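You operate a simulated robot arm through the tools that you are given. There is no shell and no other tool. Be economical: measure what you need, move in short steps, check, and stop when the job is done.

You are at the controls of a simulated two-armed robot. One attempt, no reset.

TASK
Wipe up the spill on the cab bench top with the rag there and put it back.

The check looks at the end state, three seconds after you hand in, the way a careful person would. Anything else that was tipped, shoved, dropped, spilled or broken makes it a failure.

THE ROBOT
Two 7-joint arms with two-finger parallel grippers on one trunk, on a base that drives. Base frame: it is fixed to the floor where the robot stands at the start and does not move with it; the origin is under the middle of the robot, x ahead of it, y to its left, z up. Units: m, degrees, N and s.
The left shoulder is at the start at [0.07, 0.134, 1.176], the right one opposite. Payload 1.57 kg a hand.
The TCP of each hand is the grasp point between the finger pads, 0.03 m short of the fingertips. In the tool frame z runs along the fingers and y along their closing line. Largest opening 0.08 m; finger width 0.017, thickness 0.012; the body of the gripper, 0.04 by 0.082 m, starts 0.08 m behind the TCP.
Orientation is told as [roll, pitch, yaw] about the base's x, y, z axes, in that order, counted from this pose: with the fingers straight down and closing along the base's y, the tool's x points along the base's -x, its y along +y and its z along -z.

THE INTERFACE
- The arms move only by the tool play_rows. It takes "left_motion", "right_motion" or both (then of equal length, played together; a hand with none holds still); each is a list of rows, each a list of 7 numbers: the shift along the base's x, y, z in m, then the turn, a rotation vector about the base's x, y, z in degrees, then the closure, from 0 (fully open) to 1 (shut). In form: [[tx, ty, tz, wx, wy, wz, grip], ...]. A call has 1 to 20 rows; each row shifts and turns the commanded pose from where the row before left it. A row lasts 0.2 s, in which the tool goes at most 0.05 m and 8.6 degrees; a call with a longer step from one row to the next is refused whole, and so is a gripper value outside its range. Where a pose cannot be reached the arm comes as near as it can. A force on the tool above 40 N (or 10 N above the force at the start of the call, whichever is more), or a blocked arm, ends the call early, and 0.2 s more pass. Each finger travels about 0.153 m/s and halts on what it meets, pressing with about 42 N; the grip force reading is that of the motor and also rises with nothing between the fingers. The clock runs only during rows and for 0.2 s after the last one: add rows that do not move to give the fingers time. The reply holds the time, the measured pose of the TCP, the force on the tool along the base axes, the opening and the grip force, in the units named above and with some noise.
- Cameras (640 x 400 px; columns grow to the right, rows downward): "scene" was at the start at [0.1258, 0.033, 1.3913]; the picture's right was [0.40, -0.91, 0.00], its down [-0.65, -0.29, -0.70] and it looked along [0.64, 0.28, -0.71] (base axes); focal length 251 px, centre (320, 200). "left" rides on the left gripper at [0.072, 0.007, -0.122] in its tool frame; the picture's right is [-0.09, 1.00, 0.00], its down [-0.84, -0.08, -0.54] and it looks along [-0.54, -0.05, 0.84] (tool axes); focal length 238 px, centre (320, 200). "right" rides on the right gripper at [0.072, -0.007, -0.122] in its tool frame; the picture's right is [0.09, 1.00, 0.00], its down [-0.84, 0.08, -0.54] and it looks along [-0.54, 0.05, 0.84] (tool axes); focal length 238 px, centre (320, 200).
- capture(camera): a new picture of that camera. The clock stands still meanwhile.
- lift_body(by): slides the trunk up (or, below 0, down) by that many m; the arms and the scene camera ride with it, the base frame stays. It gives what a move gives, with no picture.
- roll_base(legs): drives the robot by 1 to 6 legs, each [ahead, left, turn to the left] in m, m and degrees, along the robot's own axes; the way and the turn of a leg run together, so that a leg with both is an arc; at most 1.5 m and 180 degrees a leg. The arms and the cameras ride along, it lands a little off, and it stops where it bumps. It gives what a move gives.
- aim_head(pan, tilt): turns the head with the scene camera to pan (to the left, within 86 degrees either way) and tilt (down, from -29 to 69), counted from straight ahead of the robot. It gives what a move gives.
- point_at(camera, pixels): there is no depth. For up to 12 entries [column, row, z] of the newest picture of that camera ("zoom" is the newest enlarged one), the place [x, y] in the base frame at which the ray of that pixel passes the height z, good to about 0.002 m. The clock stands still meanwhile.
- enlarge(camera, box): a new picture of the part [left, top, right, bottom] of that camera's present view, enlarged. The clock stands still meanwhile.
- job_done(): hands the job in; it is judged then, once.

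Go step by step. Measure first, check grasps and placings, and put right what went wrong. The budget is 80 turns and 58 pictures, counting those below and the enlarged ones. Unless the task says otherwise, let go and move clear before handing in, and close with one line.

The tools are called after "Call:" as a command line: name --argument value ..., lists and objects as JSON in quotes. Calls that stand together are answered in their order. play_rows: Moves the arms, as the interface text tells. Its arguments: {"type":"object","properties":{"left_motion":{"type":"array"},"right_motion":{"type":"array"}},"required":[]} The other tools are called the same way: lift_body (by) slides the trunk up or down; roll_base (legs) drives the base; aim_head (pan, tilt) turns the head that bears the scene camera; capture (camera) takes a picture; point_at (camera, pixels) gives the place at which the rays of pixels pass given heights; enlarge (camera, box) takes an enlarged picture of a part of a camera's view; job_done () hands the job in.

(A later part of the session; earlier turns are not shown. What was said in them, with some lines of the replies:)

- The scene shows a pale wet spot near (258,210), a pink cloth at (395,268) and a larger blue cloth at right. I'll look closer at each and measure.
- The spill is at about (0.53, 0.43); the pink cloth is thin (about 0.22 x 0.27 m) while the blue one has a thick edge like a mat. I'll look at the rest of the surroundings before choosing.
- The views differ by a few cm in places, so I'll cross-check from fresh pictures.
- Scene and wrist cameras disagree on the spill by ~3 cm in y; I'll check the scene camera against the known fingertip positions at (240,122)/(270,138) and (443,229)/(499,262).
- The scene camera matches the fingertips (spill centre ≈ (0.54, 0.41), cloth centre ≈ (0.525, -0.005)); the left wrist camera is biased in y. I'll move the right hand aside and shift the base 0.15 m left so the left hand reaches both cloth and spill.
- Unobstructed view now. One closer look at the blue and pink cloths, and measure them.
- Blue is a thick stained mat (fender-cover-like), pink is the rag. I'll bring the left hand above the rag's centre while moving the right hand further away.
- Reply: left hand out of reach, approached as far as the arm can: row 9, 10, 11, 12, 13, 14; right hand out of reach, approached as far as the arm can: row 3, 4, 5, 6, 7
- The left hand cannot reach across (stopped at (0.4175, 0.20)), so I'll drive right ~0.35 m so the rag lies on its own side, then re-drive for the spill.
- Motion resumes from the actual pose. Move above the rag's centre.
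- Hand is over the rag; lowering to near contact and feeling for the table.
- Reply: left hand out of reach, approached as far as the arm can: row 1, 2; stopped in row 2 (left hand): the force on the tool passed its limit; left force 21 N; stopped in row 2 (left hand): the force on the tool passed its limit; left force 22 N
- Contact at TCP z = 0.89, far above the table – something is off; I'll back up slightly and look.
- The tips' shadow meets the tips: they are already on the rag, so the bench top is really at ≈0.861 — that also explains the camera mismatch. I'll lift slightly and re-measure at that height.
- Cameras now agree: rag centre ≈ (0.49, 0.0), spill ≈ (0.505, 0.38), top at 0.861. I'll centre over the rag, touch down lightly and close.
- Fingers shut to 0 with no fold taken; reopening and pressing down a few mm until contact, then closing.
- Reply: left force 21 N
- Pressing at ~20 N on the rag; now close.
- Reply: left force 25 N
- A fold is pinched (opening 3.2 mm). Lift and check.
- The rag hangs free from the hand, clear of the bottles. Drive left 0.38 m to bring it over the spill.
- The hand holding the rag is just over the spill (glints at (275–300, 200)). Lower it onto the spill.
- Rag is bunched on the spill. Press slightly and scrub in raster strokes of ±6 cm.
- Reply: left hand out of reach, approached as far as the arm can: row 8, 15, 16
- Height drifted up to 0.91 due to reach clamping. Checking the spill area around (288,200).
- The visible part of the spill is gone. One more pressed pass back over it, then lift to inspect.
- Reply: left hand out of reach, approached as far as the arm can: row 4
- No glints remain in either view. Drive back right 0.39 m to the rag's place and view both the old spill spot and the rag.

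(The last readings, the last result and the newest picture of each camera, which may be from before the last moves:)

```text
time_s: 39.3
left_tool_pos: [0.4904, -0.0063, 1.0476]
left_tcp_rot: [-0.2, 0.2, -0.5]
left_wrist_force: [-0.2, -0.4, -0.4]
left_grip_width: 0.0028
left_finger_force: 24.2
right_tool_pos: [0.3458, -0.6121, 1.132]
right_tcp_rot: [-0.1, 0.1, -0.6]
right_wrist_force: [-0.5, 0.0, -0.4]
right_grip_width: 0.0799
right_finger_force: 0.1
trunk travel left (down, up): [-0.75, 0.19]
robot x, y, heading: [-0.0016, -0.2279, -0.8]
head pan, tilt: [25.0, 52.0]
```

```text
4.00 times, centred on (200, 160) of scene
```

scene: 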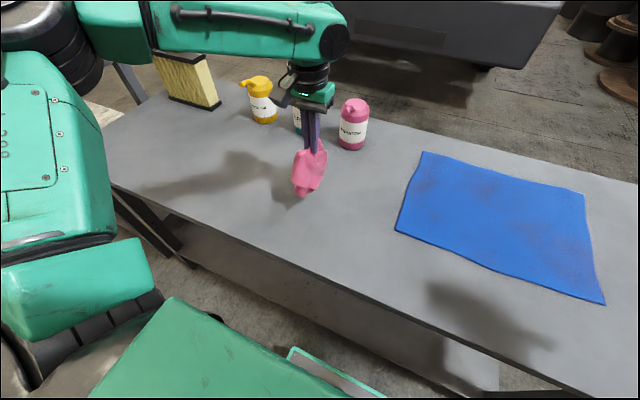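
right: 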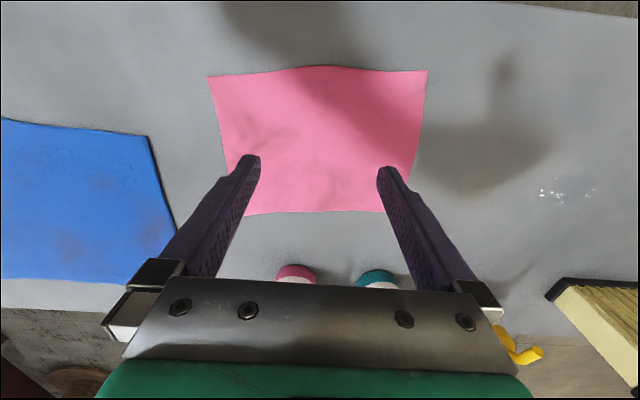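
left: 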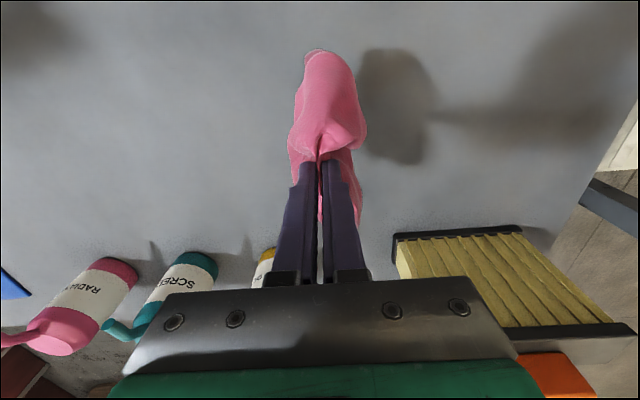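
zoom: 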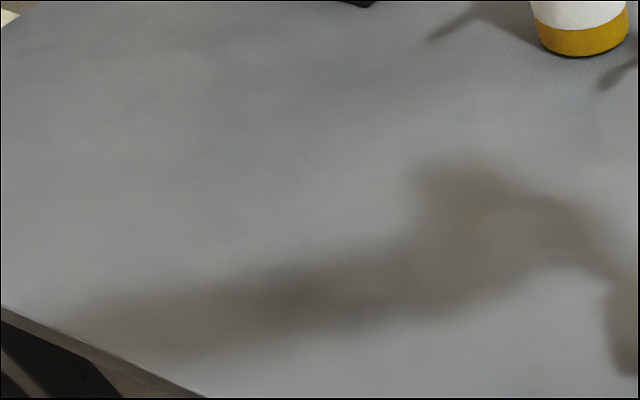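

The bench is clean where the spill was. Now lower the rag at its place (0.49, 0.0) and open.

Call:
play_rows --left_motion '[[0, 0.003, -0.03, 0, 0, 0, 1], [0, 0.003, -0.03, 0, 0, 0, 1], [0, 0, -0.03, 0, 0, 0, 1], [0, 0, -0.03, 0, 0, 0, 1], [0, 0, -0.02, 0, 0, 0, 1], [0, 0, -0.01, 0, 0, 0, 1], [0, 0, 0, 0, 0, 0, 1], [0, 0, 0, 0, 0, 0, 0.7], [0, 0, 0, 0, 0, 0, 0.4], [0, 0, 0, 0, 0, 0, 0], [0, 0, 0, 0, 0, 0, 0]]'

Call:
enlarge --camera "scene" --box '[210, 120, 410, 245]'

Call:
capture --camera "left"

```text
time_s: 41.7
left_tool_pos: [0.4882, -0.0003, 0.8956]
left_tcp_rot: [-0.4, 0.3, -0.5]
left_wrist_force: [0.5, 1.7, 6.5]
left_grip_width: 0.0792
left_finger_force: 0.0
right_tool_pos: [0.3439, -0.6128, 1.1318]
right_tcp_rot: [0.0, -0.1, -0.5]
right_wrist_force: [-0.5, -0.4, 0.8]
right_grip_width: 0.08
right_finger_force: 0.0
trunk travel left (down, up): [-0.75, 0.19]
robot x, y, heading: [-0.0044, -0.2279, -0.6]
head pan, tilt: [25.0, 52.0]
```

```text
3.20 times, centred on (310, 182) of scene
```

zoom: 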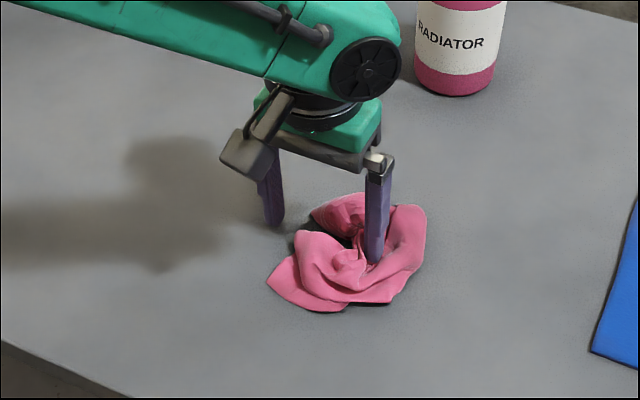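

```text
24 pictures are left
```

left: 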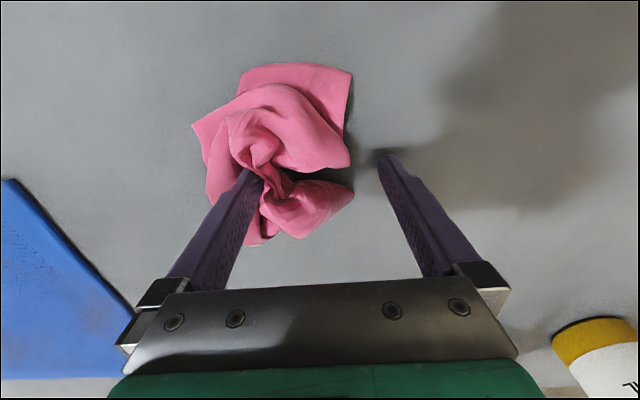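

The rag is back but bunched around the right finger. Raise and look from above.

Call:
play_rows --left_motion '[[0, 0, 0.02, 0, 0, 0, 0], [0, 0, 0.03, 0, 0, 0, 0], [0, 0, 0.04, 0, 0, 0, 0], [-0.01, 0.03, 0.04, 0, 0, 0, 0], [-0.01, 0.03, 0.04, 0, 0, 0, 0], [0, 0, 0, 0, 0, 0, 0]]'

Call:
enlarge --camera "scene" --box '[230, 130, 390, 230]'

Call:
capture --camera "left"

```text
refused: row 4 steps farther than a row can; nothing moved
```

```text
4.00 times, centred on (310, 180) of scene
```

zoom: 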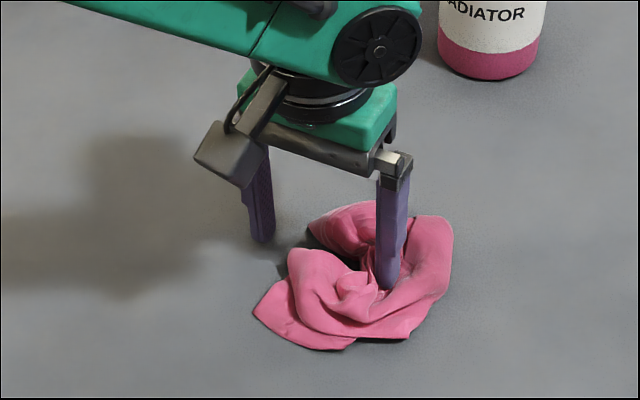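

```text
22 pictures are left
```

left: 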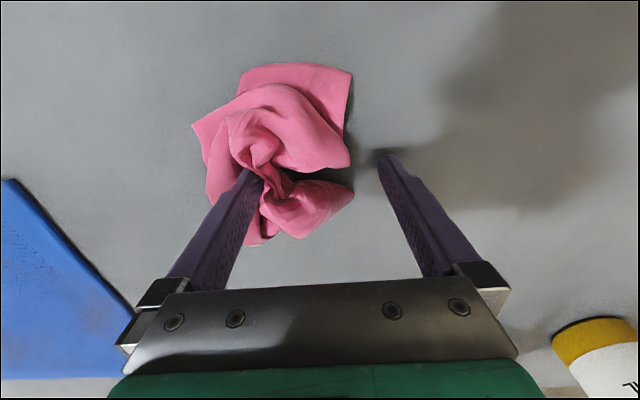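

A row was too long; repeat with shorter steps.

Call:
play_rows --left_motion '[[0, 0, 0.02, 0, 0, 0, 0], [0, 0, 0.03, 0, 0, 0, 0], [0, 0, 0.04, 0, 0, 0, 0], [-0.01, 0.02, 0.035, 0, 0, 0, 0], [-0.02, 0.02, 0.03, 0, 0, 0, 0], [0, 0, 0, 0, 0, 0, 0]]'

Call:
capture --camera "left"

Call:
enlarge --camera "scene" --box '[230, 130, 390, 230]'

```text
time_s: 43.1
left_tool_pos: [0.4612, 0.0376, 1.0508]
left_tcp_rot: [-0.1, 0.4, -0.7]
left_wrist_force: [0.3, 0.7, -0.8]
left_grip_width: 0.0801
left_finger_force: 0.0
right_tool_pos: [0.3475, -0.6127, 1.1317]
right_tcp_rot: [0.0, 0.1, -0.7]
right_wrist_force: [-0.7, -1.7, -0.1]
right_grip_width: 0.0801
right_finger_force: 0.1
trunk travel left (down, up): [-0.75, 0.19]
robot x, y, heading: [-0.0026, -0.2276, -0.5]
head pan, tilt: [25.0, 52.0]
```

```text
21 pictures are left
```

left: 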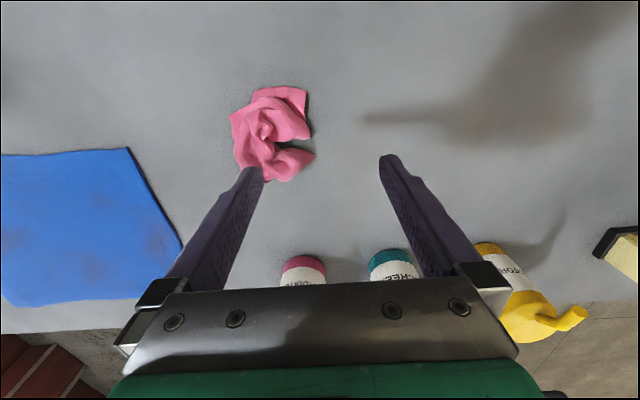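

```text
4.00 times, centred on (310, 180) of scene
```

zoom: 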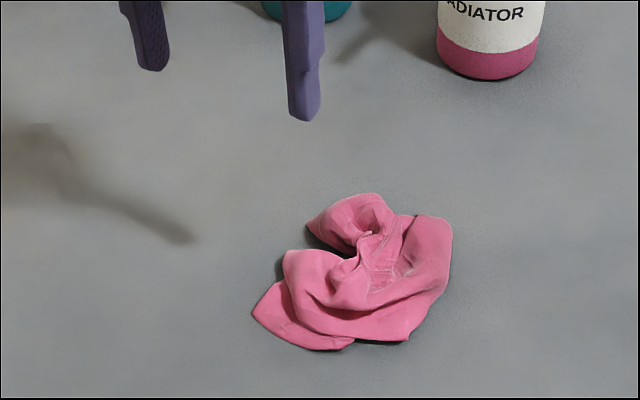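

Call:
point_at --camera "left" --pixels '[[305, 90, 0.863], [268, 130, 0.863], [230, 117, 0.863], [315, 155, 0.863], [270, 180, 0.863], [255, 92, 0.863], [310, 138, 0.863]]'

Call:
enlarge --camera "left" --box '[190, 70, 350, 200]'

```text
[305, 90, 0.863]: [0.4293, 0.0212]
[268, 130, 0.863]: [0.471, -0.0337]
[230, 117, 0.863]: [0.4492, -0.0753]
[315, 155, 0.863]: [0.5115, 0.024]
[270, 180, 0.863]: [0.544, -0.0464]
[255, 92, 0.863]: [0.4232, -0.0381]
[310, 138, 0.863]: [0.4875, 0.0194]
```

```text
3.08 times, centred on (270, 135) of left
```

zoom: 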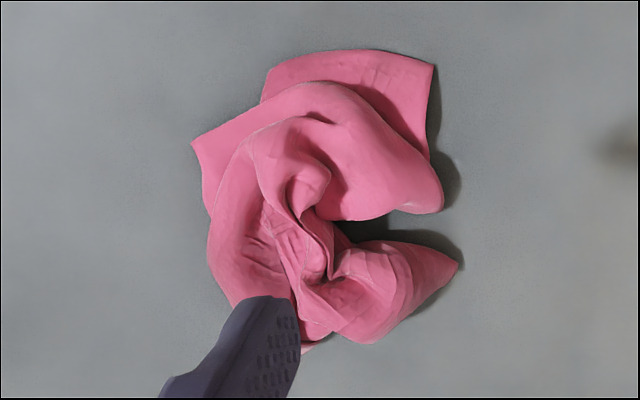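

The rag lies bunched within its old footprint (centre ≈ (0.48, -0.03)). I'll spread it: pinch the flat near-left corner flap near (0.437, -0.008), lift, and lay it out along its old diagonal.

Call:
play_rows --left_motion '[[-0.012, -0.023, -0.02, 0, 0, 0, 0.56], [-0.012, -0.023, -0.03, 0, 0, 0, 0.56], [0, 0, -0.04, 0, 0, 0, 0.56], [0, 0, -0.04, 0, 0, 0, 0.56], [0, 0, -0.02, 0, 0, 0, 0.56], [0, 0, -0.006, 0, 0, 0, 0.56], [0, 0, 0, 0, 0, 0, 0.56]]'

Call:
capture --camera "left"

```text
time_s: 44.7
left_tool_pos: [0.437, -0.0065, 0.896]
left_tcp_rot: [-0.2, 0.3, -0.8]
left_wrist_force: [-0.6, -0.3, 1.1]
left_grip_width: 0.0353
left_finger_force: 0.5
right_tool_pos: [0.3454, -0.6125, 1.1323]
right_tcp_rot: [0.1, 0.0, -0.6]
right_wrist_force: [-1.1, 1.0, 0.3]
right_grip_width: 0.0802
right_finger_force: 0.1
trunk travel left (down, up): [-0.75, 0.19]
robot x, y, heading: [-0.0036, -0.225, -0.5]
head pan, tilt: [25.0, 52.0]
```

```text
18 pictures are left
```

left: 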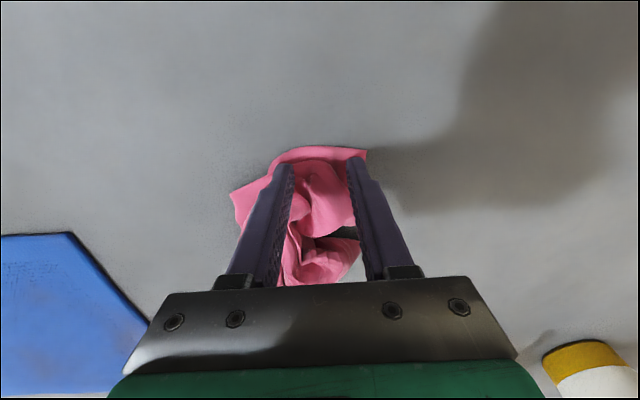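

Fingers are over the flap, slightly too far in; shift 8 mm toward the robot, press down, close.

Call:
play_rows --left_motion '[[-0.007, -0.004, 0, 0, 0, 0, 0.56], [0, 0, -0.004, 0, 0, 0, 0.56], [0, 0, -0.002, 0, 0, 0, 0.56], [0, 0, -0.001, 0, 0, 0, 0.56], [0, 0, 0, 0, 0, 0, 0.7], [0, 0, 0, 0, 0, 0, 0.85], [0, 0, 0, 0, 0, 0, 1], [0, 0, 0, 0, 0, 0, 1], [0, 0, 0, 0, 0, 0, 1]]'

Call:
play_rows --left_motion '[[0, 0, 0.03, 0, 0, 0, 1], [0, 0, 0.04, 0, 0, 0, 1], [0, 0, 0.04, 0, 0, 0, 1], [0, 0, 0.04, 0, 0, 0, 1], [0, 0, 0.04, 0, 0, 0, 1], [0, 0, 0.04, 0, 0, 0, 1], [0, 0, 0.03, 0, 0, 0, 1], [0, 0, 0, 0, 0, 0, 1]]'

Call:
capture --camera "scene"

```text
time_s: 46.7
left_tool_pos: [0.427, -0.0123, 0.8936]
left_tcp_rot: [-0.2, -0.1, -0.6]
left_wrist_force: [1.7, -3.1, 35.4]
left_grip_width: 0.003
left_finger_force: 24.0
right_tool_pos: [0.3407, -0.6154, 1.133]
right_tcp_rot: [0.1, -0.3, -0.6]
right_wrist_force: [0.6, -0.4, 0.5]
right_grip_width: 0.0799
right_finger_force: 0.1
trunk travel left (down, up): [-0.75, 0.19]
robot x, y, heading: [-0.002, -0.2302, -0.3]
head pan, tilt: [25.0, 52.0]
```

```text
time_s: 48.5
left_tool_pos: [0.4302, -0.0083, 1.1485]
left_tcp_rot: [-0.3, 0.4, -0.7]
left_wrist_force: [1.1, 1.2, 0.1]
left_grip_width: 0.0025
left_finger_force: 24.4
right_tool_pos: [0.3463, -0.612, 1.1316]
right_tcp_rot: [0.0, -0.1, -0.5]
right_wrist_force: [-0.5, -0.3, -0.1]
right_grip_width: 0.08
right_finger_force: 0.0
trunk travel left (down, up): [-0.75, 0.19]
robot x, y, heading: [-0.0001, -0.2288, -0.5]
head pan, tilt: [25.0, 52.0]
```

```text
17 pictures are left
```

scene: 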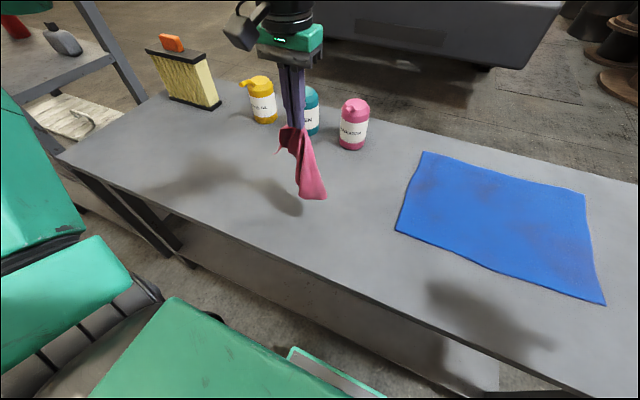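

The rag hangs long from a corner. Move it over its far-right end, with its lower end reaching the table.

Call:
play_rows --left_motion '[[0.035, -0.02, 0, 0, 0, 0, 1], [0.035, -0.02, 0, 0, 0, 0, 1], [0.035, -0.02, 0, 0, 0, 0, 1], [0.03, -0.02, 0, 0, 0, 0, 1], [0, 0, -0.03, 0, 0, 0, 1], [0, 0, 0, 0, 0, 0, 1], [0, 0, 0, 0, 0, 0, 1]]'

Call:
capture --camera "scene"

```text
time_s: 50.1
left_tool_pos: [0.5211, -0.0628, 1.1055]
left_tcp_rot: [-0.2, 0.3, -0.6]
left_wrist_force: [-0.6, 0.5, -0.2]
left_grip_width: 0.0027
left_finger_force: 23.9
left hand out of reach, approached as far as the arm can: row 3, 4
right_tool_pos: [0.3445, -0.6124, 1.1322]
right_tcp_rot: [0.0, -0.1, -0.6]
right_wrist_force: [-0.1, -0.9, -0.1]
right_grip_width: 0.08
right_finger_force: 0.1
trunk travel left (down, up): [-0.75, 0.19]
robot x, y, heading: [-0.0054, -0.2256, -0.5]
head pan, tilt: [25.0, 52.0]
```

```text
16 pictures are left
```

scene: 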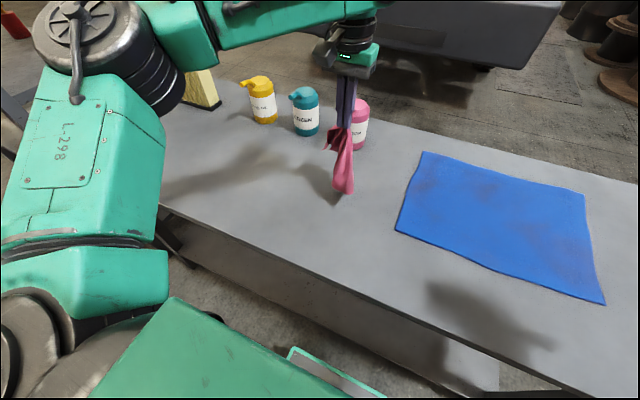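

Lower end is almost on the table. Nudge out a bit, then lay down diagonally toward the near-left.

Call:
play_rows --left_motion '[[0.02, -0.01, -0.015, 0, 0, 0, 1], [0.02, -0.01, -0.015, 0, 0, 0, 1], [0, 0, 0, 0, 0, 0, 1], [-0.015, 0.015, -0.02, 0, 0, 0, 1], [-0.02, 0.02, -0.025, 0, 0, 0, 1], [-0.02, 0.02, -0.025, 0, 0, 0, 1], [-0.02, 0.02, -0.025, 0, 0, 0, 1], [-0.02, 0.02, -0.025, 0, 0, 0, 1], [-0.02, 0.02, -0.025, 0, 0, 0, 1], [-0.02, 0.02, -0.02, 0, 0, 0, 1], [-0.02, 0.02, -0.008, 0, 0, 0, 1], [0, 0, 0, 0, 0, 0, 1]]'

Call:
capture --camera "scene"

```text
time_s: 52.7
left_tool_pos: [0.3758, 0.089, 0.9012]
left_tcp_rot: [-0.3, 0.4, -0.6]
left_wrist_force: [-0.1, 0.7, 0.0]
left_grip_width: 0.0026
left_finger_force: 24.1
left hand out of reach, approached as far as the arm can: row 1, 2
right_tool_pos: [0.3461, -0.6126, 1.1327]
right_tcp_rot: [0.0, 0.0, -0.6]
right_wrist_force: [-0.6, 0.4, -0.1]
right_grip_width: 0.08
right_finger_force: 0.0
trunk travel left (down, up): [-0.75, 0.19]
robot x, y, heading: [0.0027, -0.2301, -0.5]
head pan, tilt: [25.0, 52.0]
```

```text
15 pictures are left
```

scene: 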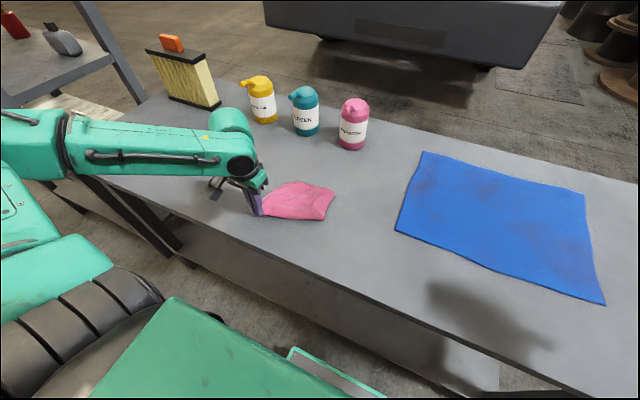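

The rag is now laid out much flatter. Release gently, rise, and check.

Call:
play_rows --left_motion '[[0, 0, -0.004, 0, 0, 0, 1], [0, 0, 0, 0, 0, 0, 0.7], [0, 0, 0, 0, 0, 0, 0.5], [0, 0, 0, 0, 0, 0, 0.5], [0, 0, 0.02, 0, 0, 0, 0.5], [0, 0, 0.04, 0, 0, 0, 0.4], [0, 0, 0.04, 0, 0, 0, 0.2], [0, 0.03, 0.03, 0, 0, 0, 0], [0, 0.03, 0.03, 0, 0, 0, 0], [0, 0.04, 0.02, 0, 0, 0, 0], [0, 0.04, 0, 0, 0, 0, 0], [0, 0, 0, 0, 0, 0, 0]]'

Call:
capture --camera "scene"

Call:
enlarge --camera "scene" --box '[210, 140, 370, 240]'

Call:
point_at --camera "scene" --pixels '[[335, 190, 0.862], [320, 220, 0.862], [265, 213, 0.862], [280, 186, 0.862], [297, 203, 0.862]]'

```text
time_s: 55.3
left_tool_pos: [0.3783, 0.2271, 1.0787]
left_tcp_rot: [-0.2, 0.2, -0.7]
left_wrist_force: [0.2, 0.7, -0.3]
left_grip_width: 0.0798
left_finger_force: 0.0
right_tool_pos: [0.3464, -0.6135, 1.1328]
right_tcp_rot: [0.0, 0.1, -0.6]
right_wrist_force: [0.0, 0.2, 0.0]
right_grip_width: 0.08
right_finger_force: 0.0
trunk travel left (down, up): [-0.75, 0.19]
robot x, y, heading: [0.0001, -0.2244, -0.3]
head pan, tilt: [25.0, 52.0]
```

```text
14 pictures are left
```

scene: 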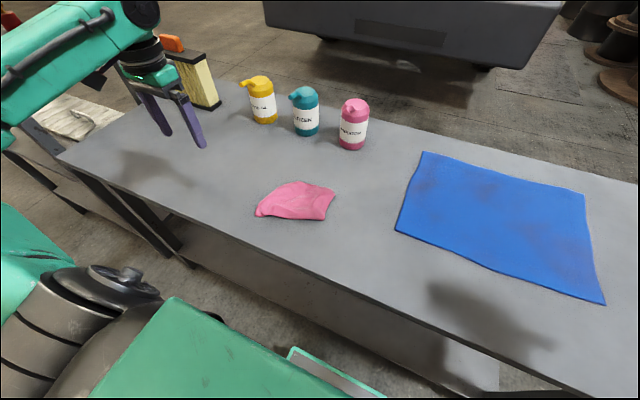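

```text
4.00 times, centred on (290, 190) of scene
```

zoom: 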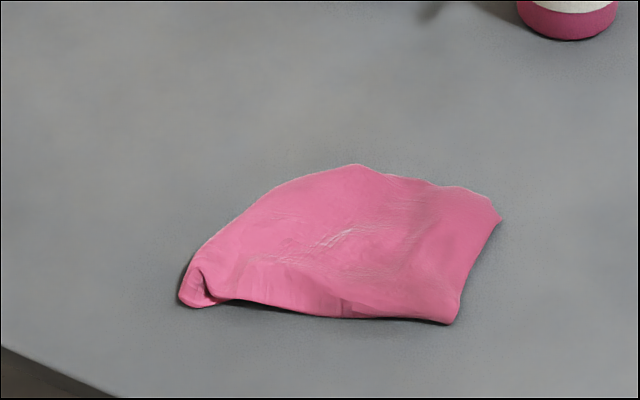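

```text
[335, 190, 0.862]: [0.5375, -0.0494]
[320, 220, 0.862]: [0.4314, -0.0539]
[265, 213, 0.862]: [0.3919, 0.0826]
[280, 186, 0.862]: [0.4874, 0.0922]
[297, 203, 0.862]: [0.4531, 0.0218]
```

The rag lies neat within its original footprint (centre ≈ (0.465, 0.02)). Final check of the spill spot with the wrist camera.

Call:
capture --camera "left"

Call:
enlarge --camera "scene" --box '[110, 100, 270, 200]'

```text
12 pictures are left
```

left: 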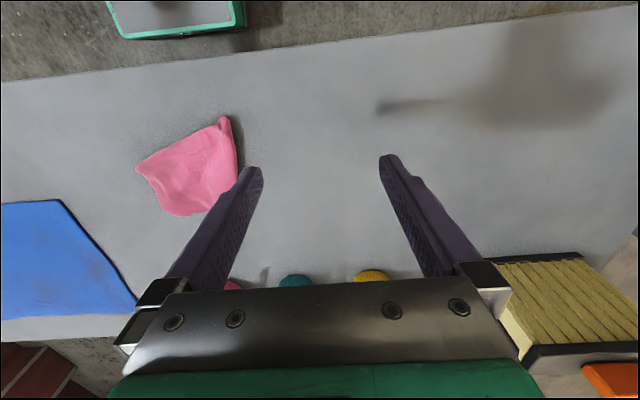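

```text
4.00 times, centred on (190, 150) of scene
```

zoom: 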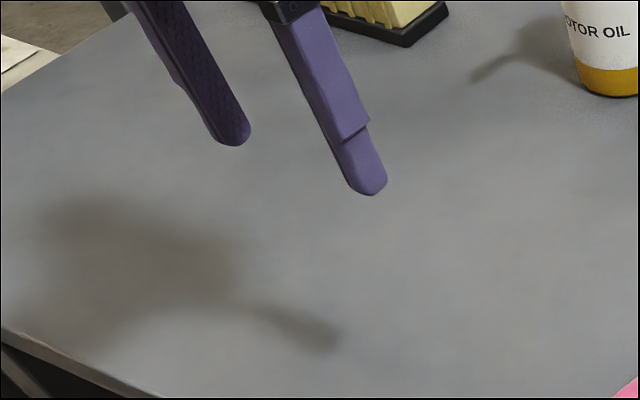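

The bench top is clean in both views, the rag is back in its place, the bottles, filter and mat are undisturbed, and the hands are clear. Handing in.

Call:
job_done

```text
The job is handed in.
```

I wiped up the spill with the pink rag and put the rag back within about 3 cm of where it was. It lies roughly flat but partly folded, and nothing else on the bench was disturbed.
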